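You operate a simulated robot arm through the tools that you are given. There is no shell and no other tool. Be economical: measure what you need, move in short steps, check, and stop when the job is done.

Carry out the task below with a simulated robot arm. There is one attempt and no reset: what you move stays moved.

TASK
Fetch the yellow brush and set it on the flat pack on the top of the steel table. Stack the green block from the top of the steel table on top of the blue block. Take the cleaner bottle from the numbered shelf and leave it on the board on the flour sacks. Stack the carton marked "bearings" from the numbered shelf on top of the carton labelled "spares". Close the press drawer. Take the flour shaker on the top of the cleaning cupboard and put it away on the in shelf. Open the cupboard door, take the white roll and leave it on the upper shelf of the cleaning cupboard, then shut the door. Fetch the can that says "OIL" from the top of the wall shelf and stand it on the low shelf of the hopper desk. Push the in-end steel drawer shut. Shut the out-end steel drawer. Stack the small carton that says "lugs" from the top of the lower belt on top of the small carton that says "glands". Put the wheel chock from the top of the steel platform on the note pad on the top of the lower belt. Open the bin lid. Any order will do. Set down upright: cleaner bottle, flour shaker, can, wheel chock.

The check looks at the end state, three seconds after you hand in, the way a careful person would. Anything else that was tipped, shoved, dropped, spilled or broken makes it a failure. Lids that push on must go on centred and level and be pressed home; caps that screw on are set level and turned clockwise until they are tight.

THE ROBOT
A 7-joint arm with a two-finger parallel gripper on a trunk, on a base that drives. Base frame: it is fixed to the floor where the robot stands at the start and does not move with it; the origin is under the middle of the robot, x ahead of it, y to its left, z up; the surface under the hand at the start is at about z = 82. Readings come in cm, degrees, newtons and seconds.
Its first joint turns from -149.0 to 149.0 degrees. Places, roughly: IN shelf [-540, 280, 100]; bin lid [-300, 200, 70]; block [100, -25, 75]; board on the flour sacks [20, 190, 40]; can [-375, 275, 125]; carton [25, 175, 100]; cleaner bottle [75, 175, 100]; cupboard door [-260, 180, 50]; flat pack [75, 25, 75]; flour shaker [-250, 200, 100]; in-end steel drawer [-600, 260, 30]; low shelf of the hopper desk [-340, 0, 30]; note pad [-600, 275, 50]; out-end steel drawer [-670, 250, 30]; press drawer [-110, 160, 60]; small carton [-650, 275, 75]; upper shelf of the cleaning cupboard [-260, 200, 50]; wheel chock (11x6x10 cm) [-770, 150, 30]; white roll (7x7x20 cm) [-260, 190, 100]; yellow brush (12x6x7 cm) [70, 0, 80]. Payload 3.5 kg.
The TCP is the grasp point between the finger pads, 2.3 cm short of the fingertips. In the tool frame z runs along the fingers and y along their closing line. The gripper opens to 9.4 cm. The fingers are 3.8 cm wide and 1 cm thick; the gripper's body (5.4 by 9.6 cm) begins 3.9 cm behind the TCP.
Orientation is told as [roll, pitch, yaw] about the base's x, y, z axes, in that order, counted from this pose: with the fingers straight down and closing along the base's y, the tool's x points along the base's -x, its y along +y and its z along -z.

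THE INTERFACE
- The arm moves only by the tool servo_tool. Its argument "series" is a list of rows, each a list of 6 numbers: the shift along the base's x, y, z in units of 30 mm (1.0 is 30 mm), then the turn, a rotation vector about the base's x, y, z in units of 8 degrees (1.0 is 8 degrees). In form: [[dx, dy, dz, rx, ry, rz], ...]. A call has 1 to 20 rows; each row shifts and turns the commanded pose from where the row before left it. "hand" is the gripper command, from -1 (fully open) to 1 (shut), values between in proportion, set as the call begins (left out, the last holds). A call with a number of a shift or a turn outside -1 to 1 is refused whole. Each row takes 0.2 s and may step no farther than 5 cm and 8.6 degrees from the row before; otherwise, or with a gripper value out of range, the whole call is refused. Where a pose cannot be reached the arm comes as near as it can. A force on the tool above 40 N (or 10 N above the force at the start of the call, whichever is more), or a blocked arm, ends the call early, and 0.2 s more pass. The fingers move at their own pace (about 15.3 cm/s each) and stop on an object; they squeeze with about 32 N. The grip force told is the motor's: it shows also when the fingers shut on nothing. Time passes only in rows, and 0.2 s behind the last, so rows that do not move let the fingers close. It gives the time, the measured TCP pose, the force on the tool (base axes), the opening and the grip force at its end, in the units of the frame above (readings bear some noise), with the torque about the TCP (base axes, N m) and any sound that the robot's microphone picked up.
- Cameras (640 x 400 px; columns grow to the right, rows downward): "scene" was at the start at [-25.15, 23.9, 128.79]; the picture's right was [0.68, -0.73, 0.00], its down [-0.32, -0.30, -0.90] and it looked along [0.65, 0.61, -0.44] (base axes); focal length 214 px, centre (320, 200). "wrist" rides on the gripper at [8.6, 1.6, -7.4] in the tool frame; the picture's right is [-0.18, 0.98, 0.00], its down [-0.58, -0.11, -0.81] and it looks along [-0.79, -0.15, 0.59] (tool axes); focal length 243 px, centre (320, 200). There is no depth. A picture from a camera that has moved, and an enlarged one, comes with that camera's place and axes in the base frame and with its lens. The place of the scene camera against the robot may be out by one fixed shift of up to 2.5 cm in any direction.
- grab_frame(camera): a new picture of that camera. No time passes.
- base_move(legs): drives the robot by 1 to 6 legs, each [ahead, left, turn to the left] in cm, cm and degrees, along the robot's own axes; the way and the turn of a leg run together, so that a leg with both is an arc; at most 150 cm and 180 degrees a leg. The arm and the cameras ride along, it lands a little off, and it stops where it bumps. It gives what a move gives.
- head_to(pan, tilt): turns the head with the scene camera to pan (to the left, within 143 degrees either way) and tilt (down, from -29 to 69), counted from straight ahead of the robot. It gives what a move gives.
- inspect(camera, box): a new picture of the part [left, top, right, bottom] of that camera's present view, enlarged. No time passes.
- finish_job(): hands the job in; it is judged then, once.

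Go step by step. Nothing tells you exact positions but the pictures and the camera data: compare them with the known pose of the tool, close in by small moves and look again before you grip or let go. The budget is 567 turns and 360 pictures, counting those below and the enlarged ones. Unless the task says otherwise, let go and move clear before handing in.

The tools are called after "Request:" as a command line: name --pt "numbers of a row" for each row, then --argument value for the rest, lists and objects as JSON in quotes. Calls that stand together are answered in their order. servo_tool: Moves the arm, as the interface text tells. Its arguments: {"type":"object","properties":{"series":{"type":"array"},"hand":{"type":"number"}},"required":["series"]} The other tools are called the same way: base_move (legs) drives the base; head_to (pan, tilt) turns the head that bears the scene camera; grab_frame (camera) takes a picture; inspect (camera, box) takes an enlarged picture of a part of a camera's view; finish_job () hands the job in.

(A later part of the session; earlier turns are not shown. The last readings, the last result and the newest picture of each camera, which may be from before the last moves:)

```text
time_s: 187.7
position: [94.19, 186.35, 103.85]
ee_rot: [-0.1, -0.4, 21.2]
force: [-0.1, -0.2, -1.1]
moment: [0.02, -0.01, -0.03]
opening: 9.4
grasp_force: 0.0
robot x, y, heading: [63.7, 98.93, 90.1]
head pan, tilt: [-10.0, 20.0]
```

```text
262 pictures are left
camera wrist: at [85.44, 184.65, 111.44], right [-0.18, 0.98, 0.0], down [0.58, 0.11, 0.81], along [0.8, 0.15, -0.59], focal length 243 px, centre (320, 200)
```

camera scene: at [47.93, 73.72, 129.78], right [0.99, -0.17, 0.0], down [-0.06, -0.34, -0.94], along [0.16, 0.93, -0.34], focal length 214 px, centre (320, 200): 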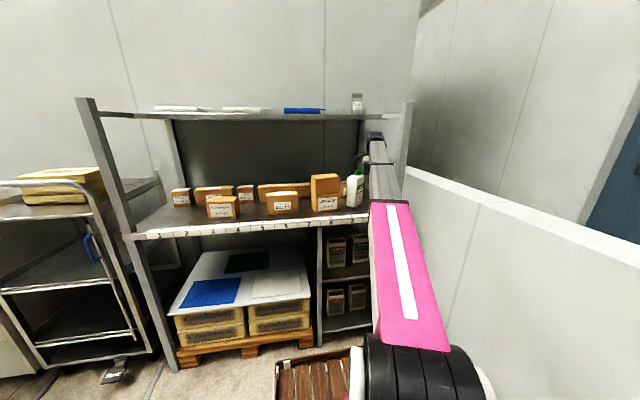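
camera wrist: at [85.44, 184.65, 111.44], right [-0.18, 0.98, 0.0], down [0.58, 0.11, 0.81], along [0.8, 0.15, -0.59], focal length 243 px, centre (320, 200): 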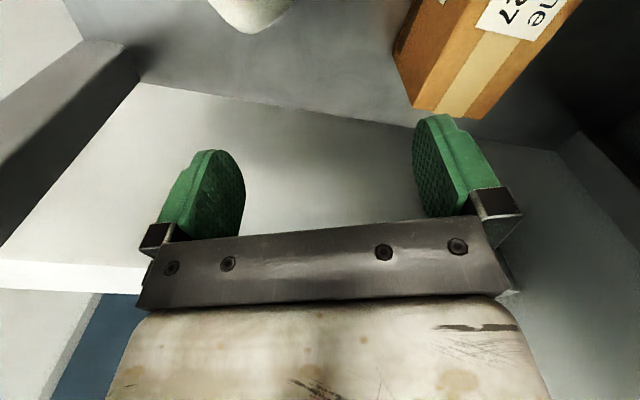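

Request:
servo_tool --pt "-0.1 0.1 0.15 0 0 0" --pt "-0.3 -0.1 0 0 0 0" --pt "-0.5 -0.19 0 0 0 0" --pt "-0.6 -0.23 0 0 0 0" --pt "-0.6 -0.23 0 0 0 0" --pt "-0.5 -0.19 0 0 0 0" --pt "-0.4 -0.15 0 0 0 0" --pt "-0.2 -0.08 0 0 0 0" --pt "0 0 0 0 0 0"

Request:
grab_frame --camera "wrist"

Request:
inspect --camera "scene" --box '[300, 100, 428, 210]'

```text
time_s: 189.7
position: [84.49, 183.21, 104.29]
ee_rot: [-0.2, -0.4, 21.1]
force: [0.9, -0.7, 0.5]
moment: [-0.09, -0.03, 0.09]
opening: 9.43
grasp_force: 0.1
robot x, y, heading: [64.38, 98.96, 90.4]
head pan, tilt: [-10.0, 20.0]
```

```text
261 pictures are left
camera wrist: at [75.84, 181.52, 111.89], right [-0.18, 0.98, 0.0], down [0.58, 0.11, 0.81], along [0.8, 0.15, -0.59], focal length 243 px, centre (320, 200)
```

wrist: 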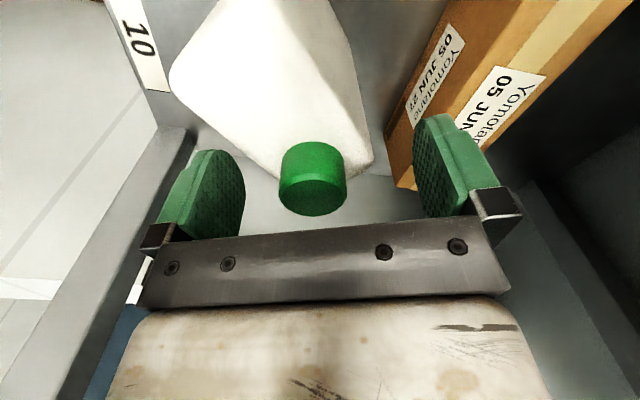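

```text
3.64 times, centred on (364, 155) of scene
camera zoom: at [47.94, 73.71, 129.78], right [0.99, -0.17, 0.0], down [-0.06, -0.34, -0.94], along [0.16, 0.93, -0.34], focal length 780 px, centre (160, 364)
```

zoom: 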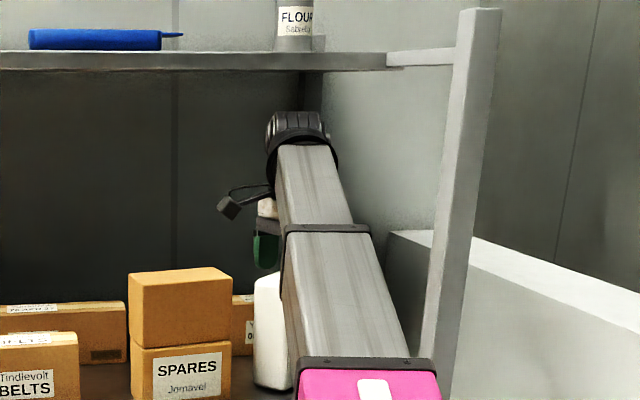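

Request:
servo_tool --pt "0 -0.1 0.1 0 0 0.4" --pt "0 -0.2 0 0 0 0.7" --pt "0 -0.2 0 0 0 0.8" --pt "0 -0.1 0 0 0 0.4" --pt "0 0 0 0 0 0"

Request:
grab_frame --camera "wrist"

```text
time_s: 190.9
position: [84.55, 181.34, 104.56]
ee_rot: [-0.2, -0.4, 39.7]
force: [0.1, -0.1, -0.1]
moment: [0.0, 0.01, -0.05]
opening: 9.38
grasp_force: 0.1
robot x, y, heading: [63.48, 98.88, 90.5]
head pan, tilt: [-10.0, 20.0]
```

```text
259 pictures are left
camera wrist: at [76.82, 176.91, 112.09], right [-0.49, 0.87, 0.0], down [0.51, 0.29, 0.81], along [0.71, 0.39, -0.59], focal length 243 px, centre (320, 200)
```

wrist: 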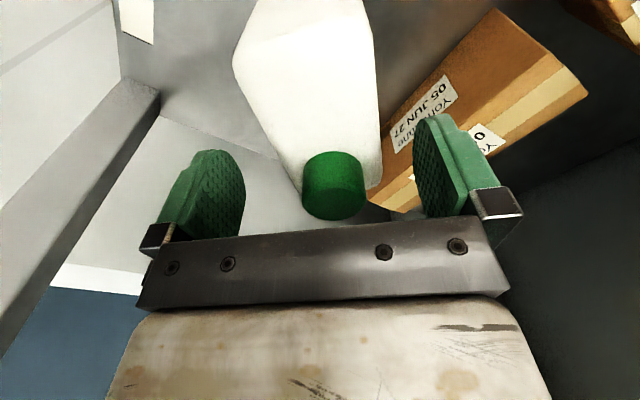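

Request:
servo_tool --pt "-0.07 0.08 -0.2 0 0 0.5" --pt "0 0 -0.4 0 0 0" --pt "0 0 -0.4 0 0 0" --pt "0 0 -0.15 0 0 0" --pt "0 0 0 0 0 0"

Request:
grab_frame --camera "wrist"

Request:
inspect --camera "scene" --box '[330, 130, 410, 210]'

```text
time_s: 192.1
position: [84.32, 181.61, 101.1]
ee_rot: [-0.1, -0.3, 43.7]
force: [-0.1, -0.2, 0.3]
moment: [0.02, 0.0, 0.02]
opening: 9.39
grasp_force: 0.0
robot x, y, heading: [64.41, 98.79, 90.2]
head pan, tilt: [-10.0, 20.0]
```

```text
258 pictures are left
camera wrist: at [76.88, 176.67, 108.68], right [-0.54, 0.84, 0.0], down [0.49, 0.32, 0.81], along [0.68, 0.44, -0.59], focal length 243 px, centre (320, 200)
```

wrist: 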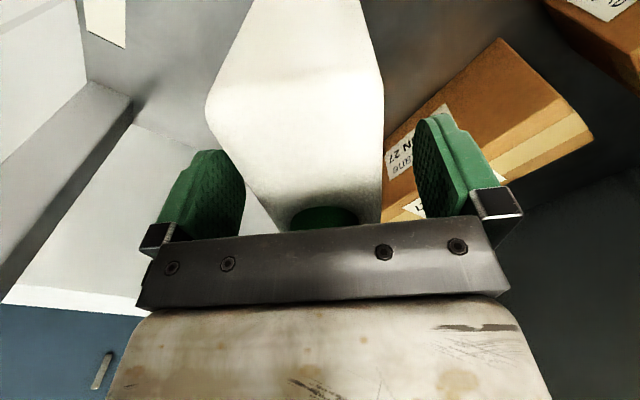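

```text
5.00 times, centred on (370, 170) of scene
camera zoom: at [47.93, 73.71, 129.78], right [0.99, -0.17, 0.0], down [-0.06, -0.34, -0.94], along [0.16, 0.93, -0.34], focal length 1072 px, centre (70, 350)
```

zoom: 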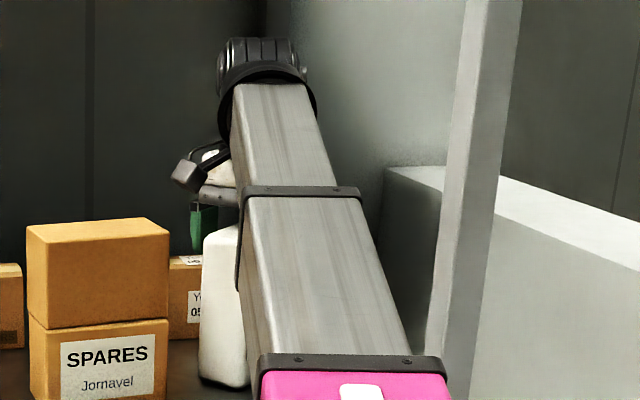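

Request:
servo_tool --pt "0 0 0 0 0 0" --pt "0 0 0 0 0 0" --pt "0 0 0 0 0 0" --pt "0 0 0 0 0 0" --hand 1

Request:
grab_frame --camera "wrist"

```text
time_s: 193.1
position: [84.23, 181.49, 101.14]
ee_rot: [-0.3, -0.5, 43.5]
force: [1.2, -0.9, 1.5]
moment: [0.02, -0.07, 0.07]
opening: 5.81
grasp_force: 32.0
robot x, y, heading: [63.95, 99.11, 90.2]
head pan, tilt: [-10.0, 20.0]
```

```text
256 pictures are left
camera wrist: at [76.89, 176.65, 108.69], right [-0.54, 0.84, 0.0], down [0.49, 0.32, 0.81], along [0.68, 0.44, -0.59], focal length 243 px, centre (320, 200)
```

wrist: 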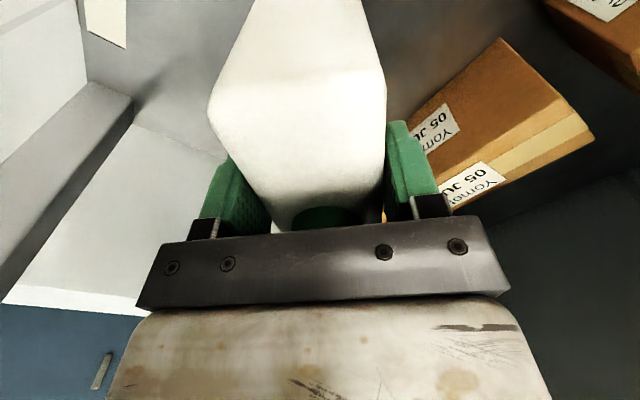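

Request:
servo_tool --pt "0 0 0.1 0 0 0" --pt "0 0 0.2 0 0 0" --pt "0 0 0.3 0 0 0" --pt "0 0 0.1 0 0 0" --pt "0 0 0 0 0 0"

Request:
grab_frame --camera "wrist"

Request:
inspect --camera "scene" --box '[330, 130, 410, 210]'

```text
time_s: 194.3
position: [84.22, 181.44, 103.23]
ee_rot: [-0.2, -0.4, 43.6]
force: [0.4, -0.8, -8.8]
moment: [0.0, -0.04, 0.0]
opening: 5.79
grasp_force: 32.0
robot x, y, heading: [63.91, 99.07, 90.6]
head pan, tilt: [-10.0, 20.0]
```

```text
255 pictures are left
camera wrist: at [76.89, 176.67, 110.75], right [-0.54, 0.84, 0.0], down [0.49, 0.32, 0.81], along [0.68, 0.44, -0.59], focal length 243 px, centre (320, 200)
```

wrist: 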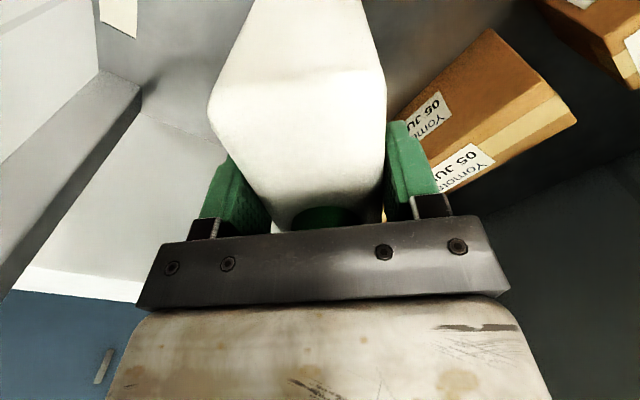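

```text
5.00 times, centred on (370, 170) of scene
camera zoom: at [47.94, 73.74, 129.79], right [0.99, -0.17, 0.0], down [-0.06, -0.34, -0.94], along [0.16, 0.93, -0.34], focal length 1072 px, centre (70, 350)
```

zoom: 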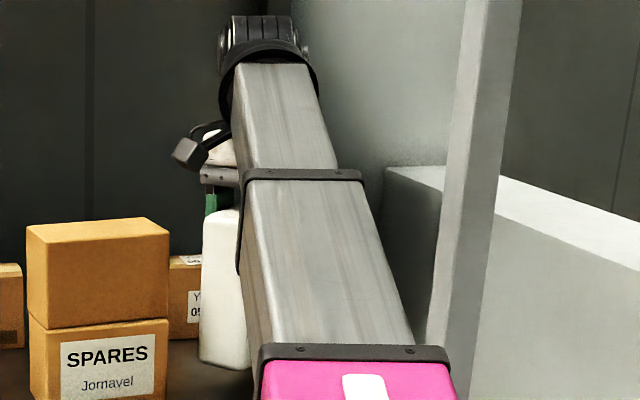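

Bottle is held (about 0.9 kg). Retract it straight out, then drive left.

Request:
servo_tool --pt "0 -0.2 0 0 0 0" --pt "0 -0.5 0 0 0 0" --pt "0 -0.7 0 0 0 0" --pt "0 -0.7 0 0 0 0" --pt "0 -0.7 0 0 0 0" --pt "0 -0.7 0 0 0 0" --pt "0 -0.7 0 0 0 0" --pt "0 -0.7 0 0 0 0" --pt "0 -0.6 0 0 0 0" --pt "0 -0.4 0 0 0 0" --pt "0 -0.2 0 0 0 0" --pt "0 0 0 0 0 0"

Request:
grab_frame --camera "scene"

```text
time_s: 196.9
position: [84.46, 163.14, 103.28]
ee_rot: [-0.1, -0.4, 43.6]
force: [0.0, -0.5, -9.5]
moment: [0.05, -0.06, 0.01]
opening: 5.8
grasp_force: 32.0
robot x, y, heading: [63.99, 99.16, 90.4]
head pan, tilt: [-10.0, 20.0]
```

```text
253 pictures are left
camera scene: at [47.94, 73.73, 129.78], right [0.99, -0.17, 0.0], down [-0.06, -0.34, -0.94], along [0.16, 0.93, -0.34], focal length 214 px, centre (320, 200)
```

scene: 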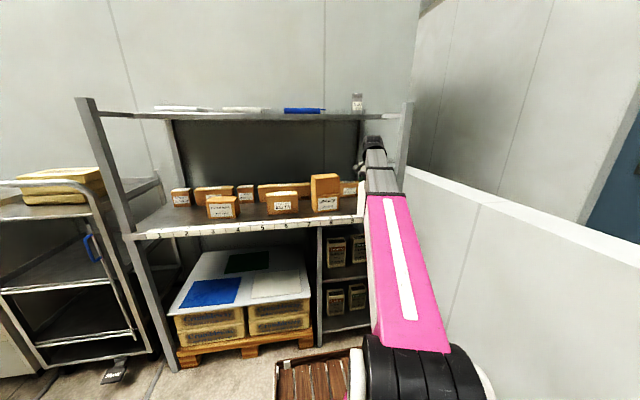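

Request:
base_move --legs '[[0, 42, 0], [-16, 0, 0]]'

Request:
servo_tool --pt "-0.1 0 -0.2 0 0 0.4" --pt "-0.3 0.1 -0.5 0 0 0.8" --pt "-0.5 0.2 -0.8 0 0 1" --pt "-0.5 0.2 -0.8 0 0 1" --pt "-0.5 0.1 -0.8 0 0 1" --pt "-0.5 0.1 -0.8 0 0 1" --pt "-0.5 0 -0.8 0 0 0.6" --pt "-0.5 0 -0.8 0 0 0" --pt "-0.5 0 -0.8 0 0 0" --pt "-0.5 0 -0.8 0 0 0" --pt "-0.4 0 -0.8 0 0 0" --pt "-0.2 0 -0.6 0 0 0" --pt "0 0 -0.3 0 0 0" --pt "0 0 0 0 0 0"

Request:
grab_frame --camera "wrist"

Request:
head_to --pan 0 --tilt 35

Request:
grab_frame --camera "scene"

```text
time_s: 200.5
position: [42.19, 146.83, 103.17]
ee_rot: [-0.2, -0.3, 43.9]
force: [0.5, -0.7, -8.9]
moment: [0.02, -0.02, 0.02]
opening: 5.81
grasp_force: 32.2
robot x, y, heading: [22.31, 82.59, 90.6]
head pan, tilt: [-10.0, 20.0]
```

```text
time_s: 203.5
position: [27.09, 149.07, 76.84]
ee_rot: [-0.2, -0.4, 90.2]
force: [0.2, 0.4, -9.1]
moment: [0.03, -0.03, 0.06]
opening: 5.79
grasp_force: 32.2
robot x, y, heading: [22.03, 82.5, 90.4]
head pan, tilt: [-10.0, 20.0]
```

```text
252 pictures are left
camera wrist: at [25.68, 140.26, 84.25], right [-0.98, 0.18, 0.0], down [0.1, 0.58, 0.81], along [0.15, 0.8, -0.59], focal length 243 px, centre (320, 200)
```

wrist: 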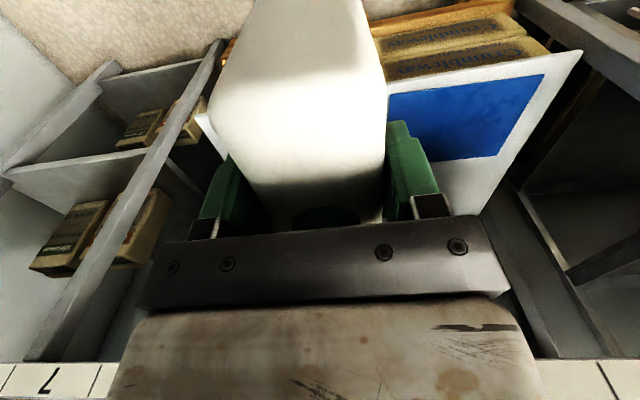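

```text
time_s: 204.3
position: [27.19, 149.14, 76.76]
ee_rot: [-0.1, -0.4, 90.2]
force: [0.0, 0.1, -9.5]
moment: [0.02, 0.0, 0.02]
opening: 5.77
grasp_force: 32.3
robot x, y, heading: [21.91, 82.89, 90.5]
head pan, tilt: [0.0, 35.0]
```

```text
251 pictures are left
camera scene: at [4.43, 56.93, 127.41], right [1.0, 0.01, 0.0], down [0.0, -0.57, -0.82], along [-0.01, 0.82, -0.57], focal length 214 px, centre (320, 200)
```

scene: 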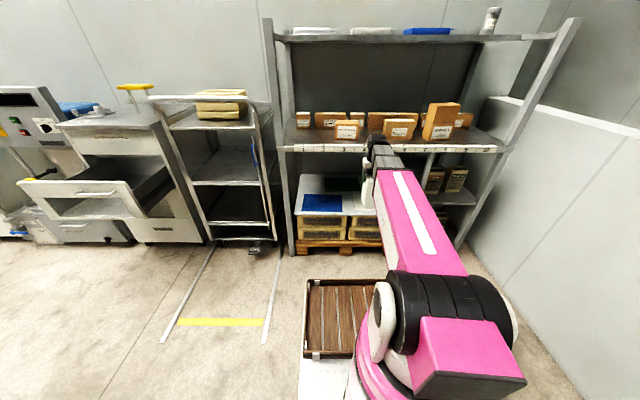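

Request:
servo_tool --pt "-0.1 0 -0.3 0 0 0" --pt "-0.3 0 -0.7 0 0 0" --pt "-0.3 0 -0.8 0 0 0" --pt "-0.3 0 -0.8 0 0 0" --pt "-0.3 0 -0.8 0 0 0" --pt "-0.3 0 -0.8 0 0 0" --pt "-0.2 0 -0.8 0 0 0" --pt "-0.1 0 -0.6 0 0 0" --pt "0 0 -0.4 0 0 0" --pt "0 0 -0.1 0 0 0" --pt "0 0 0 0 0 0"

Request:
grab_frame --camera "scene"

Request:
grab_frame --camera "wrist"

```text
time_s: 206.7
position: [21.5, 148.97, 58.52]
ee_rot: [-0.2, -0.4, 90.1]
force: [0.0, 0.1, -9.2]
moment: [0.08, 0.04, -0.02]
opening: 5.78
grasp_force: 31.9
robot x, y, heading: [22.22, 82.59, 90.4]
head pan, tilt: [0.0, 35.0]
```

```text
250 pictures are left
camera scene: at [4.43, 56.93, 127.4], right [1.0, 0.01, 0.0], down [0.0, -0.57, -0.82], along [-0.01, 0.82, -0.57], focal length 214 px, centre (320, 200)
```

scene: 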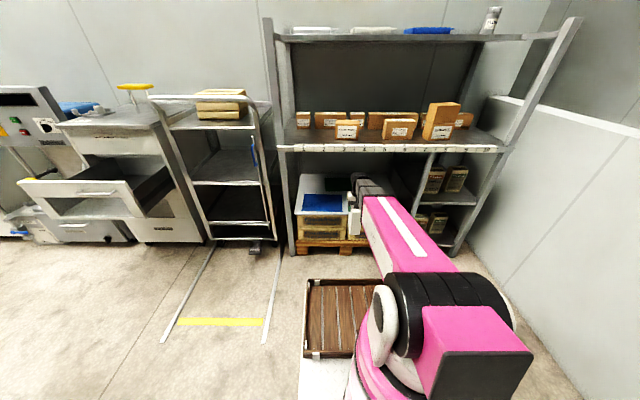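

```text
249 pictures are left
camera wrist: at [19.96, 140.2, 66.01], right [-0.98, 0.18, 0.0], down [0.1, 0.58, 0.81], along [0.15, 0.8, -0.59], focal length 243 px, centre (320, 200)
```

wrist: 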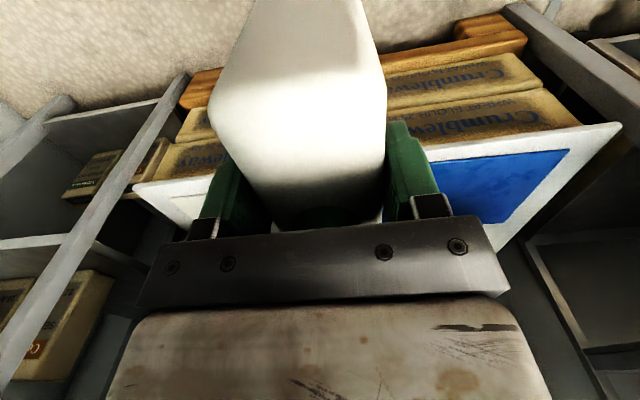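

Request:
servo_tool --pt "0 0.1 -0.2 0 0 0" --pt "0 0.3 -0.3 0 0 0" --pt "0 0.4 -0.1 0 0 0" --pt "0 0.4 0 0 0 0" --pt "0 0.3 0 0 0 0" --pt "0 0.1 0 0 0 0" --pt "0 0 0 0 0 0"

Request:
inspect --camera "scene" --box '[280, 130, 440, 260]'

Request:
grab_frame --camera "wrist"

```text
time_s: 208.3
position: [21.31, 153.85, 56.79]
ee_rot: [-0.2, -0.5, 90.2]
force: [0.5, -0.6, -9.8]
moment: [0.05, 0.02, -0.02]
opening: 5.77
grasp_force: 31.9
robot x, y, heading: [22.27, 82.86, 90.5]
head pan, tilt: [0.0, 35.0]
```

```text
3.08 times, centred on (360, 195) of scene
camera zoom: at [4.43, 56.93, 127.4], right [1.0, 0.01, 0.0], down [0.0, -0.57, -0.82], along [-0.01, 0.82, -0.57], focal length 660 px, centre (197, 215)
```

zoom: 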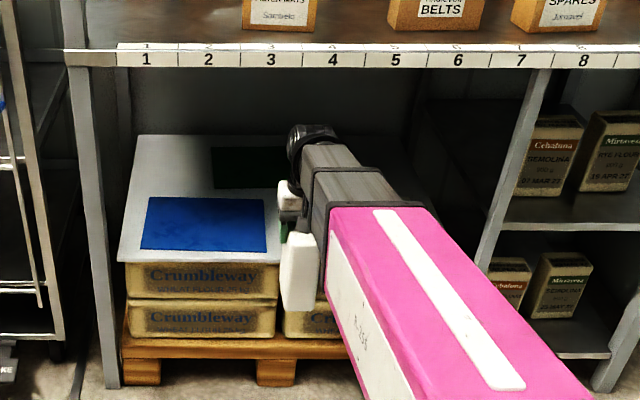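

```text
247 pictures are left
camera wrist: at [19.89, 145.04, 64.27], right [-0.98, 0.18, 0.0], down [0.1, 0.58, 0.81], along [0.15, 0.8, -0.59], focal length 243 px, centre (320, 200)
```

wrist: 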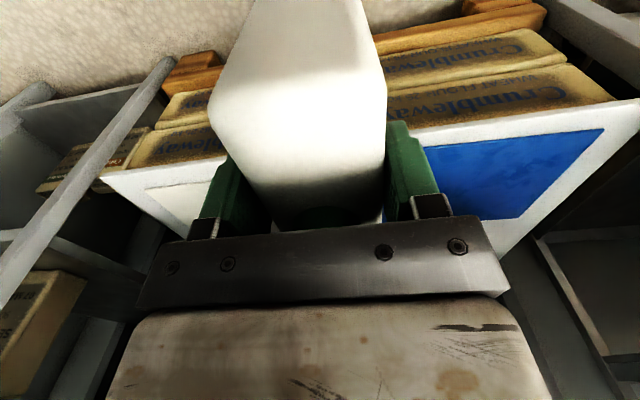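

Wrist clears the shelf's underside by ~5 cm. Advance in slowly.

Request:
servo_tool --pt "0 0.2 0 0 0 0" --pt "0 0.4 0 0 0 0" --pt "0 0.5 0 0 0 0" --pt "0 0.5 0 0 0 0" --pt "0 0.5 0 0 0 0" --pt "0 0.5 0 0 0 0" --pt "0 0.5 0 0 0 0" --pt "0 0.4 0 0 0 0" --pt "0 0.2 0 0 0 0" --pt "0 0 0 0 0 0"

Request:
inspect --camera "scene" --box '[280, 130, 440, 260]'

Request:
grab_frame --camera "wrist"

```text
time_s: 210.5
position: [21.65, 164.95, 56.67]
ee_rot: [-0.2, -0.4, 90.2]
force: [-0.4, 0.1, -9.4]
moment: [0.06, -0.01, -0.01]
opening: 5.78
grasp_force: 31.7
robot x, y, heading: [22.48, 82.65, 90.3]
head pan, tilt: [0.0, 35.0]
```

```text
3.08 times, centred on (360, 195) of scene
camera zoom: at [4.43, 56.94, 127.4], right [1.0, 0.01, 0.0], down [0.0, -0.57, -0.82], along [-0.01, 0.82, -0.57], focal length 660 px, centre (197, 215)
```

zoom: 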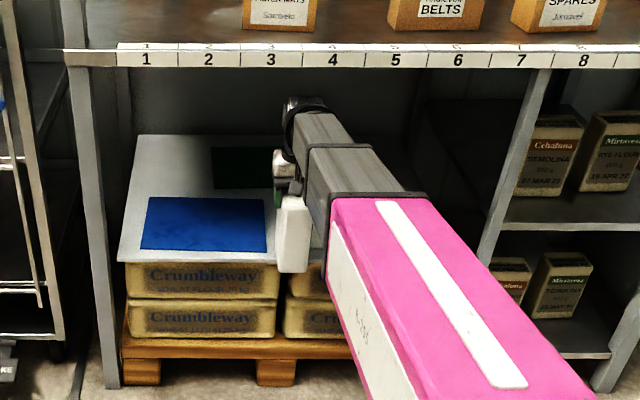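

```text
245 pictures are left
camera wrist: at [19.95, 156.13, 64.2], right [-0.98, 0.18, 0.0], down [0.1, 0.58, 0.81], along [0.15, 0.8, -0.59], focal length 243 px, centre (320, 200)
```

wrist: 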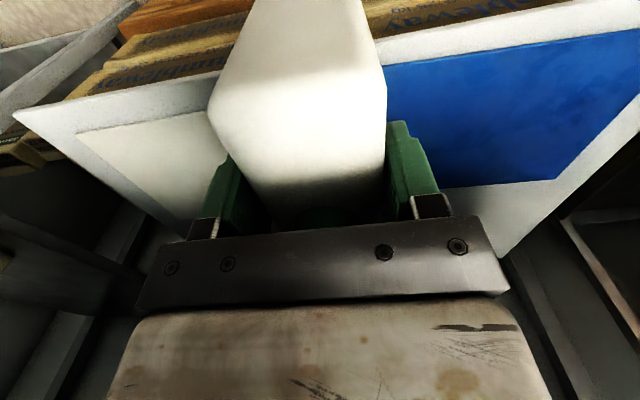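

Request:
servo_tool --pt "0 0.2 0 0 0 0" --pt "0 0.4 0 0 0 0" --pt "0 0.5 0 0 0 0" --pt "0 0.5 0 0 0 0" --pt "0 0.5 0 0 0 0" --pt "0 0.5 0 0 0 0" --pt "0 0.5 0 0 0 0" --pt "0 0.5 0 0 0 0" --pt "0 0.4 0 0 0 0" --pt "0 0.2 0 0 0 0" --pt "0 0 0 0 0 0"

Request:
inspect --camera "scene" --box '[280, 130, 440, 260]'

Request:
grab_frame --camera "wrist"

```text
time_s: 212.9
position: [21.46, 177.5, 56.63]
ee_rot: [-0.2, -0.4, 90.2]
force: [-0.7, 0.6, -9.5]
moment: [0.04, -0.01, 0.0]
opening: 5.79
grasp_force: 31.9
robot x, y, heading: [21.98, 82.68, 90.6]
head pan, tilt: [0.0, 35.0]
```

```text
3.08 times, centred on (360, 195) of scene
camera zoom: at [4.43, 56.94, 127.4], right [1.0, 0.01, 0.0], down [0.0, -0.57, -0.82], along [-0.01, 0.82, -0.57], focal length 660 px, centre (197, 215)
```

zoom: 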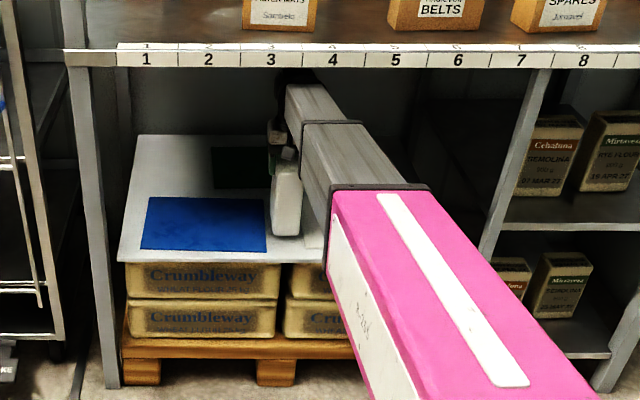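

```text
243 pictures are left
camera wrist: at [19.91, 168.72, 64.14], right [-0.98, 0.18, 0.0], down [0.1, 0.58, 0.81], along [0.15, 0.8, -0.59], focal length 243 px, centre (320, 200)
```

wrist: 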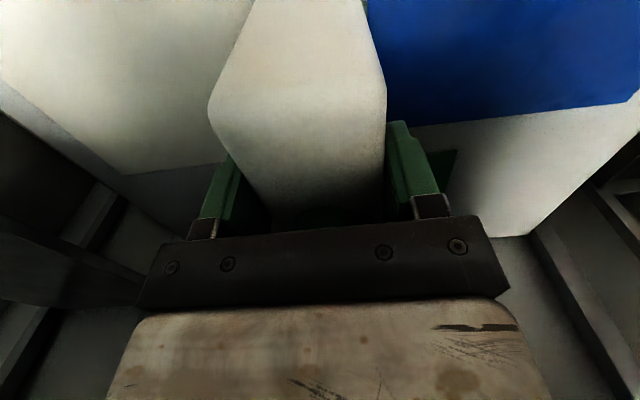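

Request:
servo_tool --pt "0 0 -0.1 0 0 0" --pt "0 0 -0.15 0 0 0" --pt "0 0 -0.1 0 0 0" --pt "0 0 0 0 0 0"

Request:
servo_tool --pt "0 0 -0.06 0 0 0" --pt "0 0 -0.06 0 0 0" --pt "0 0 0 0 0 0"

Request:
inspect --camera "scene" --box '[320, 150, 380, 220]'

```text
time_s: 213.9
position: [21.46, 177.55, 55.55]
ee_rot: [-0.2, -0.5, 90.3]
force: [0.2, -0.3, -10.0]
moment: [0.07, -0.05, 0.0]
opening: 5.8
grasp_force: 31.8
robot x, y, heading: [22.05, 82.97, 90.5]
head pan, tilt: [0.0, 35.0]
```

```text
time_s: 214.7
position: [21.49, 177.55, 55.47]
ee_rot: [-0.1, -0.5, 90.2]
force: [-0.2, 0.9, 20.3]
moment: [-0.73, 0.81, -0.07]
opening: 5.79
grasp_force: 31.7
robot x, y, heading: [22.1, 82.98, 90.4]
head pan, tilt: [0.0, 35.0]
```

```text
5.71 times, centred on (350, 185) of scene
camera zoom: at [4.43, 56.86, 127.38], right [1.0, 0.01, 0.0], down [0.0, -0.57, -0.82], along [-0.01, 0.82, -0.57], focal length 1226 px, centre (149, 286)
```

zoom: 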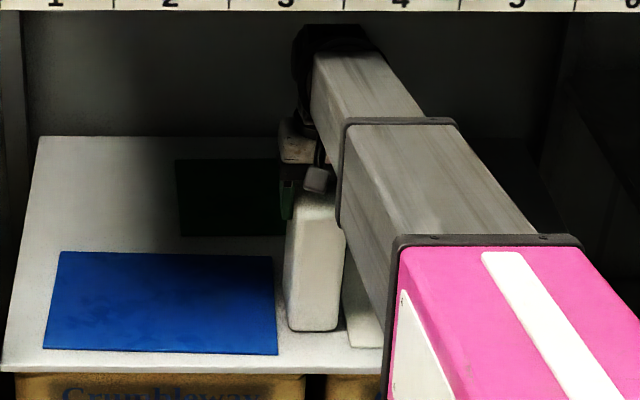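

Bottle stands on the bare board between the mats. Release and lift slightly, then retreat.

Request:
servo_tool --pt "0 0 0.04 0 0 0" --pt "0 0 0 0 0 0"

Request:
servo_tool --pt "0 0 0 0 0 0" --pt "0 0 0 0 0 0" --pt "0 0 0 0 0 0" --hand -1

Request:
grab_frame --camera "wrist"

Request:
inspect --camera "scene" --box '[320, 150, 380, 220]'

```text
time_s: 215.3
position: [21.4, 177.51, 55.5]
ee_rot: [-0.1, -0.5, 90.2]
force: [-3.5, 3.5, 16.0]
moment: [0.21, 0.9, -0.18]
opening: 5.77
grasp_force: 31.8
robot x, y, heading: [21.72, 82.96, 90.7]
head pan, tilt: [0.0, 35.0]
```

```text
time_s: 216.1
position: [21.5, 177.55, 55.34]
ee_rot: [-0.2, -0.4, 90.2]
force: [-1.0, -0.9, -0.3]
moment: [0.0, -0.01, 0.0]
opening: 9.41
grasp_force: 0.0
robot x, y, heading: [22.37, 82.54, 90.5]
head pan, tilt: [0.0, 35.0]
```

```text
241 pictures are left
camera wrist: at [19.94, 168.74, 62.92], right [-0.98, 0.18, 0.0], down [0.1, 0.58, 0.81], along [0.15, 0.8, -0.59], focal length 243 px, centre (320, 200)
```

wrist: 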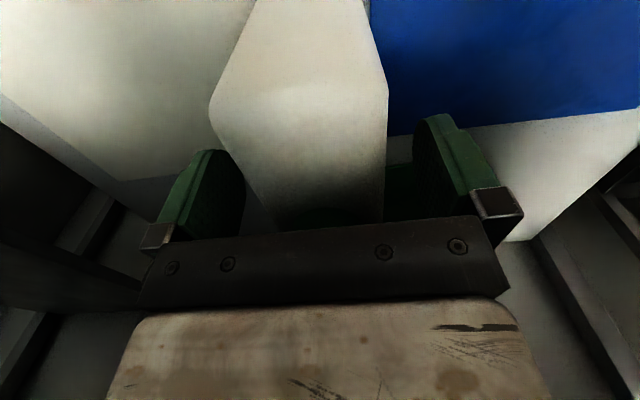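

```text
5.71 times, centred on (350, 185) of scene
camera zoom: at [4.43, 56.91, 127.39], right [1.0, 0.01, 0.0], down [0.0, -0.57, -0.82], along [-0.01, 0.82, -0.57], focal length 1226 px, centre (149, 286)
```

zoom: 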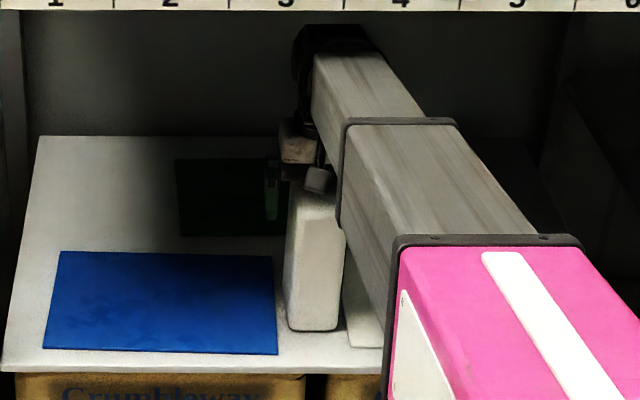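

Request:
servo_tool --pt "0 0 0.15 0 0 0" --pt "0 0 0.25 0 0 0" --pt "0 -0.2 0.1 0 0 0" --pt "0 -0.5 0 0 0 0" --pt "0 -0.7 0 0 0 0" --pt "0 -0.8 0 0 0 0" --pt "0 -0.8 0 0 0 0" --pt "0 -0.8 0 0 0 0" --pt "0 -0.8 0 0 0 0" --pt "0 -0.8 0 0 0 0" --pt "0 -0.8 0 0 0 0" --pt "0 -0.8 0 0 0 0" --pt "0 -0.5 0 0 0 0" --pt "0 -0.2 0 0 0 0"

Request:
grab_frame --camera "wrist"

```text
time_s: 219.1
position: [21.47, 154.31, 57.06]
ee_rot: [-0.2, -0.3, 90.2]
force: [0.3, -0.5, -0.1]
moment: [-0.03, 0.01, -0.02]
opening: 9.37
grasp_force: 0.0
robot x, y, heading: [21.77, 82.67, 90.7]
head pan, tilt: [0.0, 35.0]
```

```text
239 pictures are left
camera wrist: at [19.96, 145.53, 64.52], right [-0.98, 0.18, 0.0], down [0.1, 0.58, 0.81], along [0.15, 0.8, -0.59], focal length 243 px, centre (320, 200)
```

wrist: 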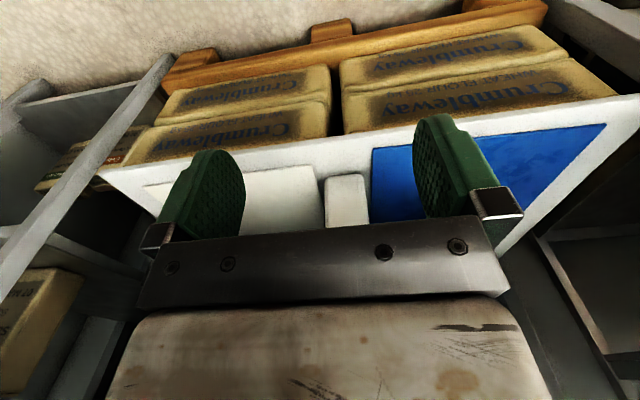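

Bottle is in place. Next the press drawer: back off and drive left to it.

Request:
base_move --legs '[[-30, 0, 0], [0, 140, 0]]'

Request:
head_to --pan 0 --tilt 25

Request:
grab_frame --camera "scene"

Request:
grab_frame --camera "wrist"

```text
time_s: 227.7
position: [-118.62, 122.3, 56.91]
ee_rot: [-0.1, -0.4, 91.0]
force: [-0.2, -0.5, 0.2]
moment: [0.01, 0.02, -0.02]
opening: 9.39
grasp_force: 0.1
robot x, y, heading: [-116.96, 50.93, 91.4]
head pan, tilt: [0.0, 35.0]
```

```text
time_s: 228.4
position: [-118.57, 122.29, 57.06]
ee_rot: [-0.2, -0.4, 90.9]
force: [0.3, -0.1, -0.3]
moment: [0.03, -0.05, 0.02]
opening: 9.41
grasp_force: 0.1
robot x, y, heading: [-117.38, 50.58, 91.3]
head pan, tilt: [0.0, 25.0]
```

```text
238 pictures are left
camera scene: at [-134.39, 25.02, 128.97], right [1.0, 0.02, 0.0], down [0.01, -0.42, -0.91], along [-0.02, 0.91, -0.42], focal length 214 px, centre (320, 200)
```

scene: 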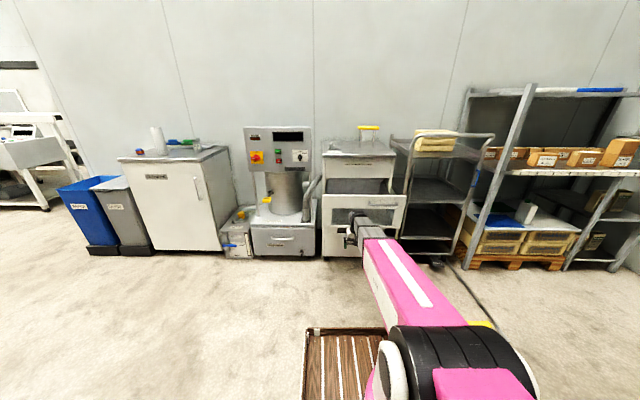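

```text
237 pictures are left
camera wrist: at [-119.97, 113.45, 64.52], right [-0.99, 0.17, 0.0], down [0.1, 0.58, 0.81], along [0.14, 0.8, -0.59], focal length 243 px, centre (320, 200)
```

wrist: 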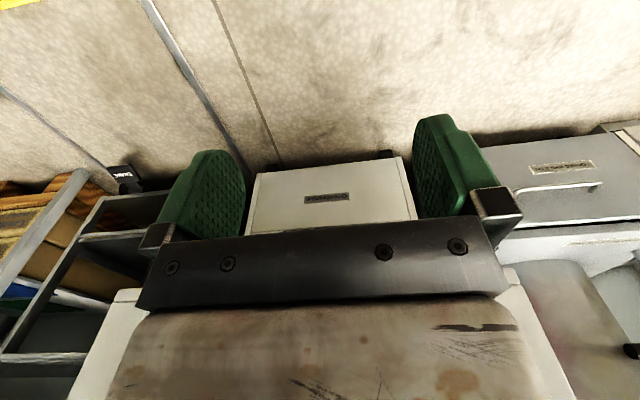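

Request:
inspect --camera "scene" --box '[220, 110, 430, 265]'

Request:
inspect --camera "scene" --box '[50, 110, 260, 265]'

```text
2.58 times, centred on (325, 188) of scene
camera zoom: at [-134.39, 25.02, 128.97], right [1.0, 0.02, 0.0], down [0.01, -0.42, -0.91], along [-0.02, 0.91, -0.42], focal length 554 px, centre (307, 232)
```

zoom: 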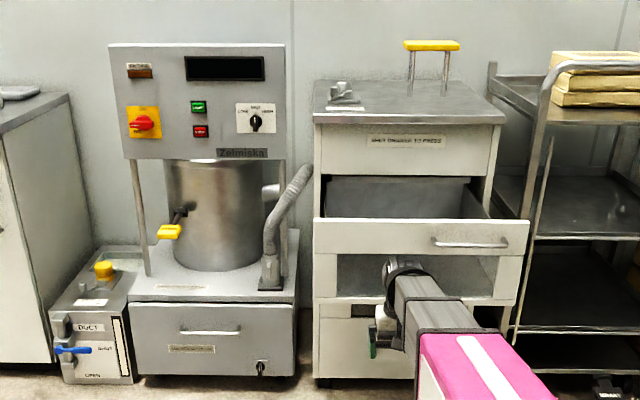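

```text
2.58 times, centred on (155, 188) of scene
camera zoom: at [-134.39, 25.02, 128.97], right [1.0, 0.02, 0.0], down [0.01, -0.42, -0.91], along [-0.02, 0.91, -0.42], focal length 554 px, centre (746, 232)
```

zoom: 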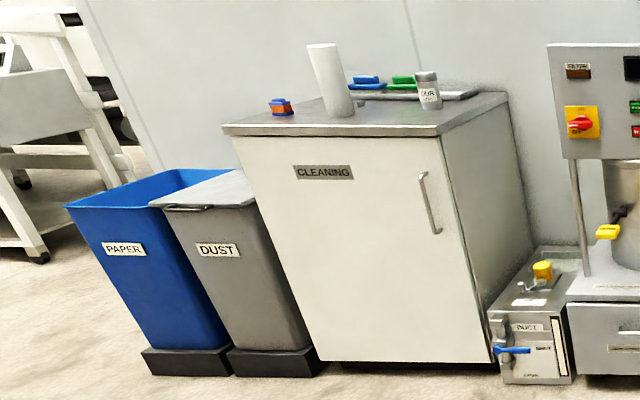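

The open press drawer's front is about y≈141, x −135…−89, z 55–65. I'll pull in the arm, drive nearer and push it with the closed gripper.

Request:
servo_tool --pt "0 -0.3 0 0 0 0" --pt "0.2 -0.7 0 0 0 0" --pt "0.4 -0.9 0 0 0 0" --pt "0.5 -0.9 0 0 0 0" --pt "0.5 -0.9 0 0 0 0" --pt "0.3 -0.9 0 0 0 0" --pt "0 -0.5 0 0 0 0" --pt "0 0 0 0 0 0" --hand 1

Request:
base_move --legs '[[27, 0, -1.3]]'

Request:
grab_frame --camera "scene"

Request:
grab_frame --camera "wrist"

```text
time_s: 230.2
position: [-112.68, 106.79, 57.03]
ee_rot: [-0.2, -0.4, 91.0]
force: [1.3, 0.1, 0.9]
moment: [0.01, 0.0, 0.03]
opening: 0.0
grasp_force: 31.8
robot x, y, heading: [-117.28, 50.58, 91.3]
head pan, tilt: [0.0, 25.0]
```

```text
time_s: 232.1
position: [-111.51, 133.43, 57.22]
ee_rot: [-0.2, -0.4, 89.5]
force: [0.2, 0.4, 0.5]
moment: [-0.05, 0.01, 0.0]
opening: 0.02
grasp_force: 31.8
robot x, y, heading: [-117.57, 77.25, 89.6]
head pan, tilt: [0.0, 25.0]
```

```text
234 pictures are left
camera scene: at [-135.23, 52.29, 128.97], right [1.0, 0.0, 0.0], down [0.0, -0.42, -0.91], along [0.0, 0.91, -0.42], focal length 214 px, centre (320, 200)
```

scene: 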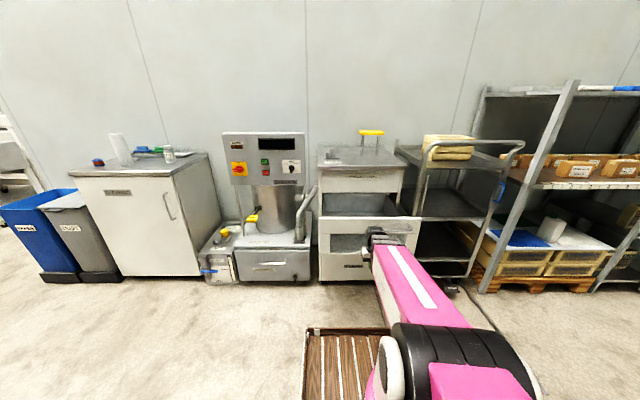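

```text
233 pictures are left
camera wrist: at [-113.25, 124.76, 64.64], right [-0.98, 0.19, 0.0], down [0.11, 0.58, 0.81], along [0.16, 0.79, -0.59], focal length 243 px, centre (320, 200)
```

wrist: 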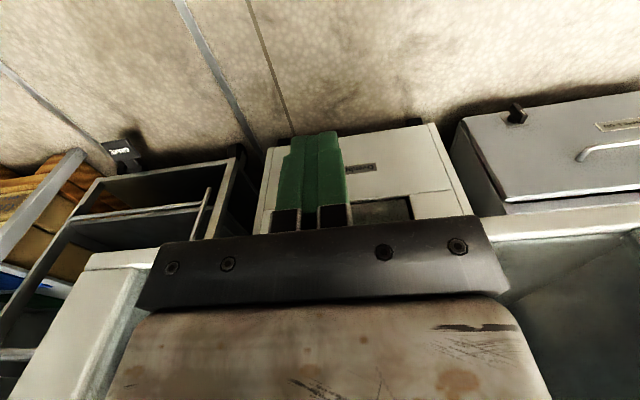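

Request:
servo_tool --pt "-0.1 -0.1 0.3 0 0 0" --pt "-0.2 0 0.7 0 0 0" --pt "-0.2 0 0.9 0 0 0" --pt "0 0 0.9 0 0 0" --pt "0 0 0.9 0 0 0" --pt "0 0 0.5 0 0 0" --pt "0 0 0.1 0 0 0" --pt "0 0 0 0 0 0"

Request:
grab_frame --camera "wrist"

Request:
inspect --camera "scene" --box '[300, 160, 440, 280]'

```text
time_s: 233.9
position: [-113.03, 133.09, 70.0]
ee_rot: [-0.2, -0.4, 89.5]
force: [0.0, 0.4, -1.1]
moment: [-0.02, 0.02, 0.01]
opening: 0.0
grasp_force: 32.8
robot x, y, heading: [-117.58, 77.2, 89.9]
head pan, tilt: [0.0, 25.0]
```

```text
232 pictures are left
camera wrist: at [-114.74, 124.43, 77.63], right [-0.98, 0.19, 0.0], down [0.11, 0.58, 0.81], along [0.16, 0.79, -0.59], focal length 243 px, centre (320, 200)
```

wrist: 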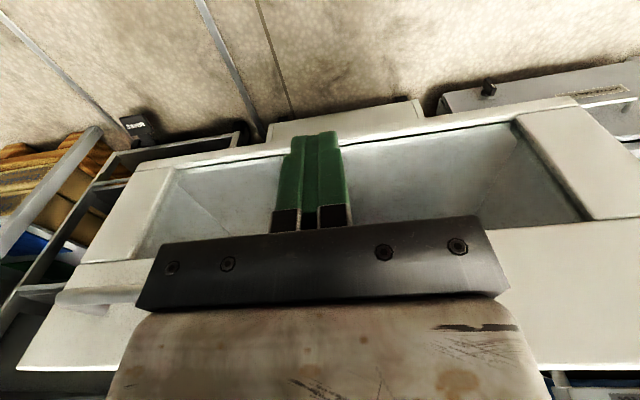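

```text
3.33 times, centred on (370, 220) of scene
camera zoom: at [-135.23, 52.29, 128.97], right [1.0, 0.0, 0.0], down [0.0, -0.42, -0.91], along [0.0, 0.91, -0.42], focal length 715 px, centre (153, 133)
```

zoom: 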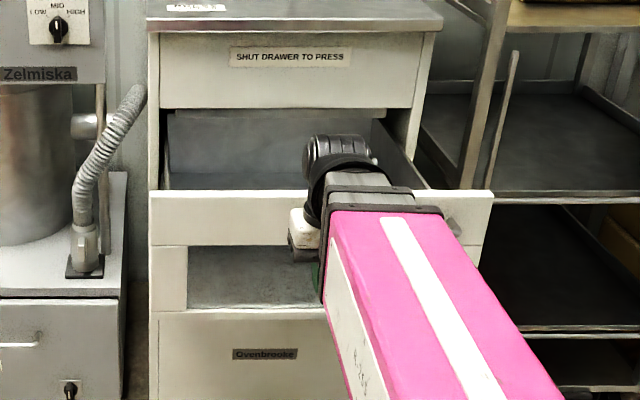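

Request:
servo_tool --pt "0 0.2 0 0 0 0" --pt "0 0.4 0 0 0 0" --pt "0 0.5 0 0 0 0" --pt "0 0.4 0 0 0 0" --pt "0 0.3 0 0 0 0" --pt "0 0.3 0 0 0 0" --pt "0 0.3 0 0 0 0" --pt "0 0.3 0 0 0 0"

Request:
servo_tool --pt "0 0.3 0 0 0 0" --pt "0 0.3 0 0 0 0" --pt "0 0.3 0 0 0 0" --pt "0 0.3 0 0 0 0" --pt "0 0.3 0 0 0 0" --pt "0 0.3 0 0 0 0" --pt "0 0.3 0 0 0 0" --pt "0 0.3 0 0 0 0"

Request:
inspect --camera "scene" --box '[300, 160, 440, 280]'

```text
time_s: 235.7
position: [-113.17, 141.38, 69.98]
ee_rot: [-0.2, -0.3, 89.5]
force: [0.3, 0.7, 0.1]
moment: [-0.03, -0.04, 0.04]
opening: 0.0
grasp_force: 32.9
robot x, y, heading: [-117.53, 77.27, 89.8]
head pan, tilt: [0.0, 25.0]
```

```text
time_s: 237.5
position: [-112.92, 148.34, 70.14]
ee_rot: [-0.2, -0.4, 89.5]
force: [0.1, -0.5, 0.3]
moment: [0.0, 0.02, -0.01]
opening: 0.0
grasp_force: 31.9
robot x, y, heading: [-117.24, 77.14, 89.8]
head pan, tilt: [0.0, 25.0]
```

```text
3.33 times, centred on (370, 220) of scene
camera zoom: at [-135.23, 52.29, 128.97], right [1.0, 0.0, 0.0], down [0.0, -0.42, -0.91], along [0.0, 0.91, -0.42], focal length 715 px, centre (153, 133)
```

zoom: 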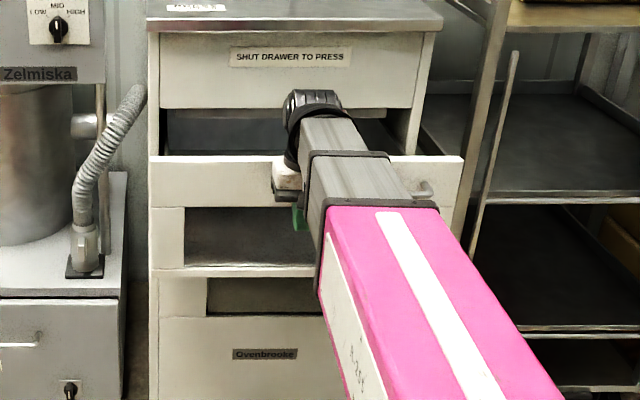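

Request:
servo_tool --pt "0 0.3 0 0 0 0" --pt "0 0.3 0 0 0 0" --pt "0 0.3 0 0 0 0" --pt "0 0.3 0 0 0 0" --pt "0 0.3 0 0 0 0" --pt "0 0.3 0 0 0 0" --pt "0 0.3 0 0 0 0" --pt "0 0.3 0 0 0 0" --pt "0 0.2 0 0 0 0" --pt "0 0.2 0 0 0 0" --pt "0 0.2 0 0 0 0" --pt "0 0.2 0 0 0 0" --pt "0 0.2 0 0 0 0" --pt "0 0.2 0 0 0 0"

Request:
inspect --camera "scene" --box '[300, 160, 440, 280]'

```text
time_s: 240.5
position: [-113.2, 159.23, 69.99]
ee_rot: [-0.3, -0.4, 89.6]
force: [0.0, -0.5, -0.4]
moment: [-0.01, -0.02, -0.01]
opening: 0.03
grasp_force: 31.9
robot x, y, heading: [-116.96, 77.48, 89.8]
head pan, tilt: [0.0, 25.0]
```

```text
3.33 times, centred on (370, 220) of scene
camera zoom: at [-135.22, 52.29, 128.97], right [1.0, 0.0, 0.0], down [0.0, -0.42, -0.91], along [0.0, 0.91, -0.42], focal length 715 px, centre (153, 133)
```

zoom: 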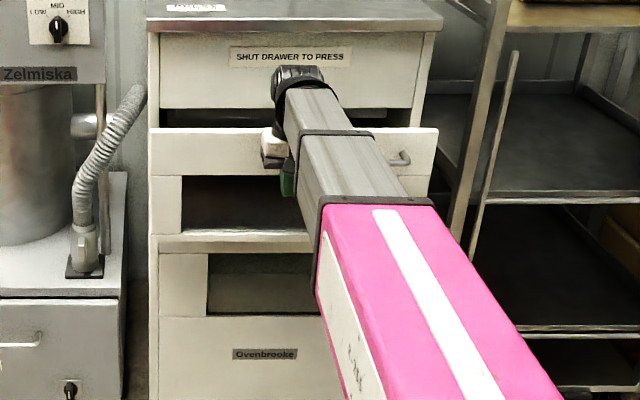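

Request:
servo_tool --pt "0 0.2 0 0 0 0" --pt "0 0.2 0 0 0 0" --pt "0 0.2 0 0 0 0" --pt "0 0.2 0 0 0 0" --pt "0 0.2 0 0 0 0" --pt "0 0.2 0 0 0 0" --pt "0 0.2 0 0 0 0"

Request:
inspect --camera "scene" --box '[300, 160, 440, 280]'

```text
time_s: 242.1
position: [-113.15, 163.4, 70.0]
ee_rot: [-0.2, -0.5, 89.6]
force: [0.2, 0.4, -0.7]
moment: [-0.02, 0.0, 0.0]
opening: 0.02
grasp_force: 31.7
robot x, y, heading: [-117.24, 77.32, 89.7]
head pan, tilt: [0.0, 25.0]
```

```text
3.33 times, centred on (370, 220) of scene
camera zoom: at [-135.23, 52.29, 128.97], right [1.0, 0.0, 0.0], down [0.0, -0.42, -0.91], along [0.0, 0.91, -0.42], focal length 715 px, centre (153, 133)
```

zoom: 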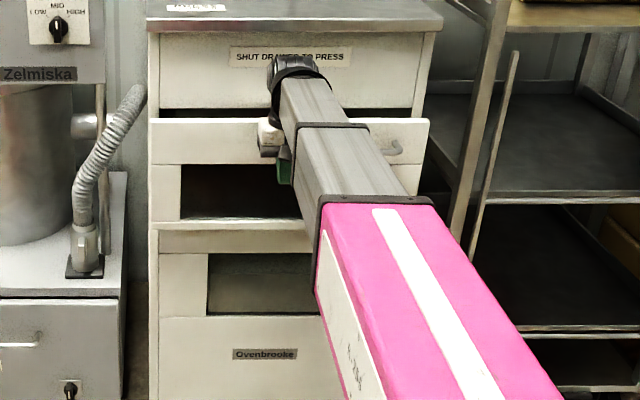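

Nearly shut; the wrist may meet the upper panel, so I back off and finish with the fingertips, tool horizontal.

Request:
servo_tool --pt "0 -0.3 0 0 0 0" --pt "0 -0.7 0 0 0 0" --pt "0 -0.8 0 0 0 0" --pt "0 -0.8 0.1 0.5 0 0" --pt "0 -0.6 0.1 1 0 0" --pt "0 -0.3 0.2 1 0 0" --pt "0 0 0.2 1 0 0" --pt "0 0 0.2 1 0 0" --pt "0 0 0.2 1 0 0" --pt "0 0 0 1 0 0" --pt "0 0 0 1 0 0" --pt "0 0 0 1 0 0" --pt "0 0 0 0.5 0 0" --pt "0 0 0 0 0 0"

Request:
grab_frame --camera "scene"

```text
time_s: 245.1
position: [-113.06, 152.98, 73.08]
ee_rot: [1.5, -72.5, 88.2]
force: [0.7, -0.6, 0.6]
moment: [0.01, -0.02, 0.03]
opening: 0.0
grasp_force: 31.3
robot x, y, heading: [-117.25, 77.02, 89.7]
head pan, tilt: [0.0, 25.0]
```

```text
227 pictures are left
camera scene: at [-135.23, 52.29, 128.97], right [1.0, 0.0, 0.0], down [0.0, -0.42, -0.91], along [0.0, 0.91, -0.42], focal length 214 px, centre (320, 200)
```

scene: 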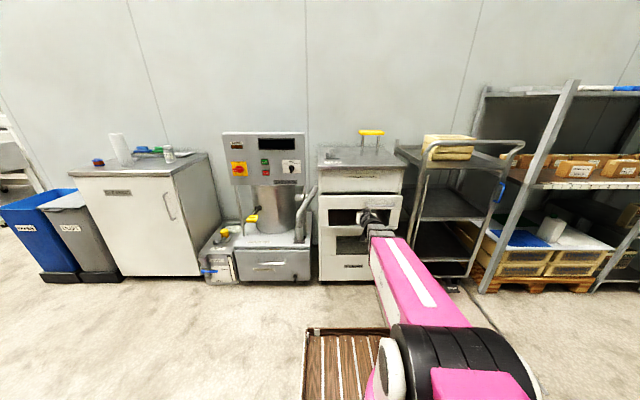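

Request:
servo_tool --pt "0 0.3 0 0 0 0" --pt "0 0.6 0 0 0 0" --pt "0 0.7 0 0 0 0" --pt "0 0.6 0 0 0 0" --pt "0 0.5 0 0 0 0" --pt "0 0.3 0 0 0 0" --pt "0 0.2 0 0 0 0" --pt "0 0.2 0 0 0 0" --pt "0 0.2 0 0 0 0" --pt "0 0.2 0 0 0 0" --pt "0 0.2 0 0 0 0" --pt "0 0.2 0 0 0 0" --pt "0 0.2 0 0 0 0"

Request:
inspect --camera "scene" --box '[300, 160, 440, 280]'

```text
time_s: 247.9
position: [-113.16, 166.21, 73.0]
ee_rot: [1.5, -72.5, 88.2]
force: [-0.4, -1.1, 0.5]
moment: [0.02, 0.01, 0.01]
opening: 0.0
grasp_force: 31.2
robot x, y, heading: [-117.44, 77.32, 89.7]
head pan, tilt: [0.0, 25.0]
```

```text
3.33 times, centred on (370, 220) of scene
camera zoom: at [-135.23, 52.29, 128.97], right [1.0, 0.0, 0.0], down [0.0, -0.42, -0.91], along [0.0, 0.91, -0.42], focal length 715 px, centre (153, 133)
```

zoom: 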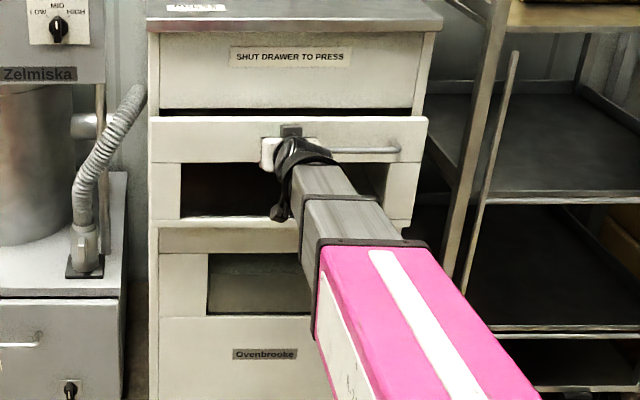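

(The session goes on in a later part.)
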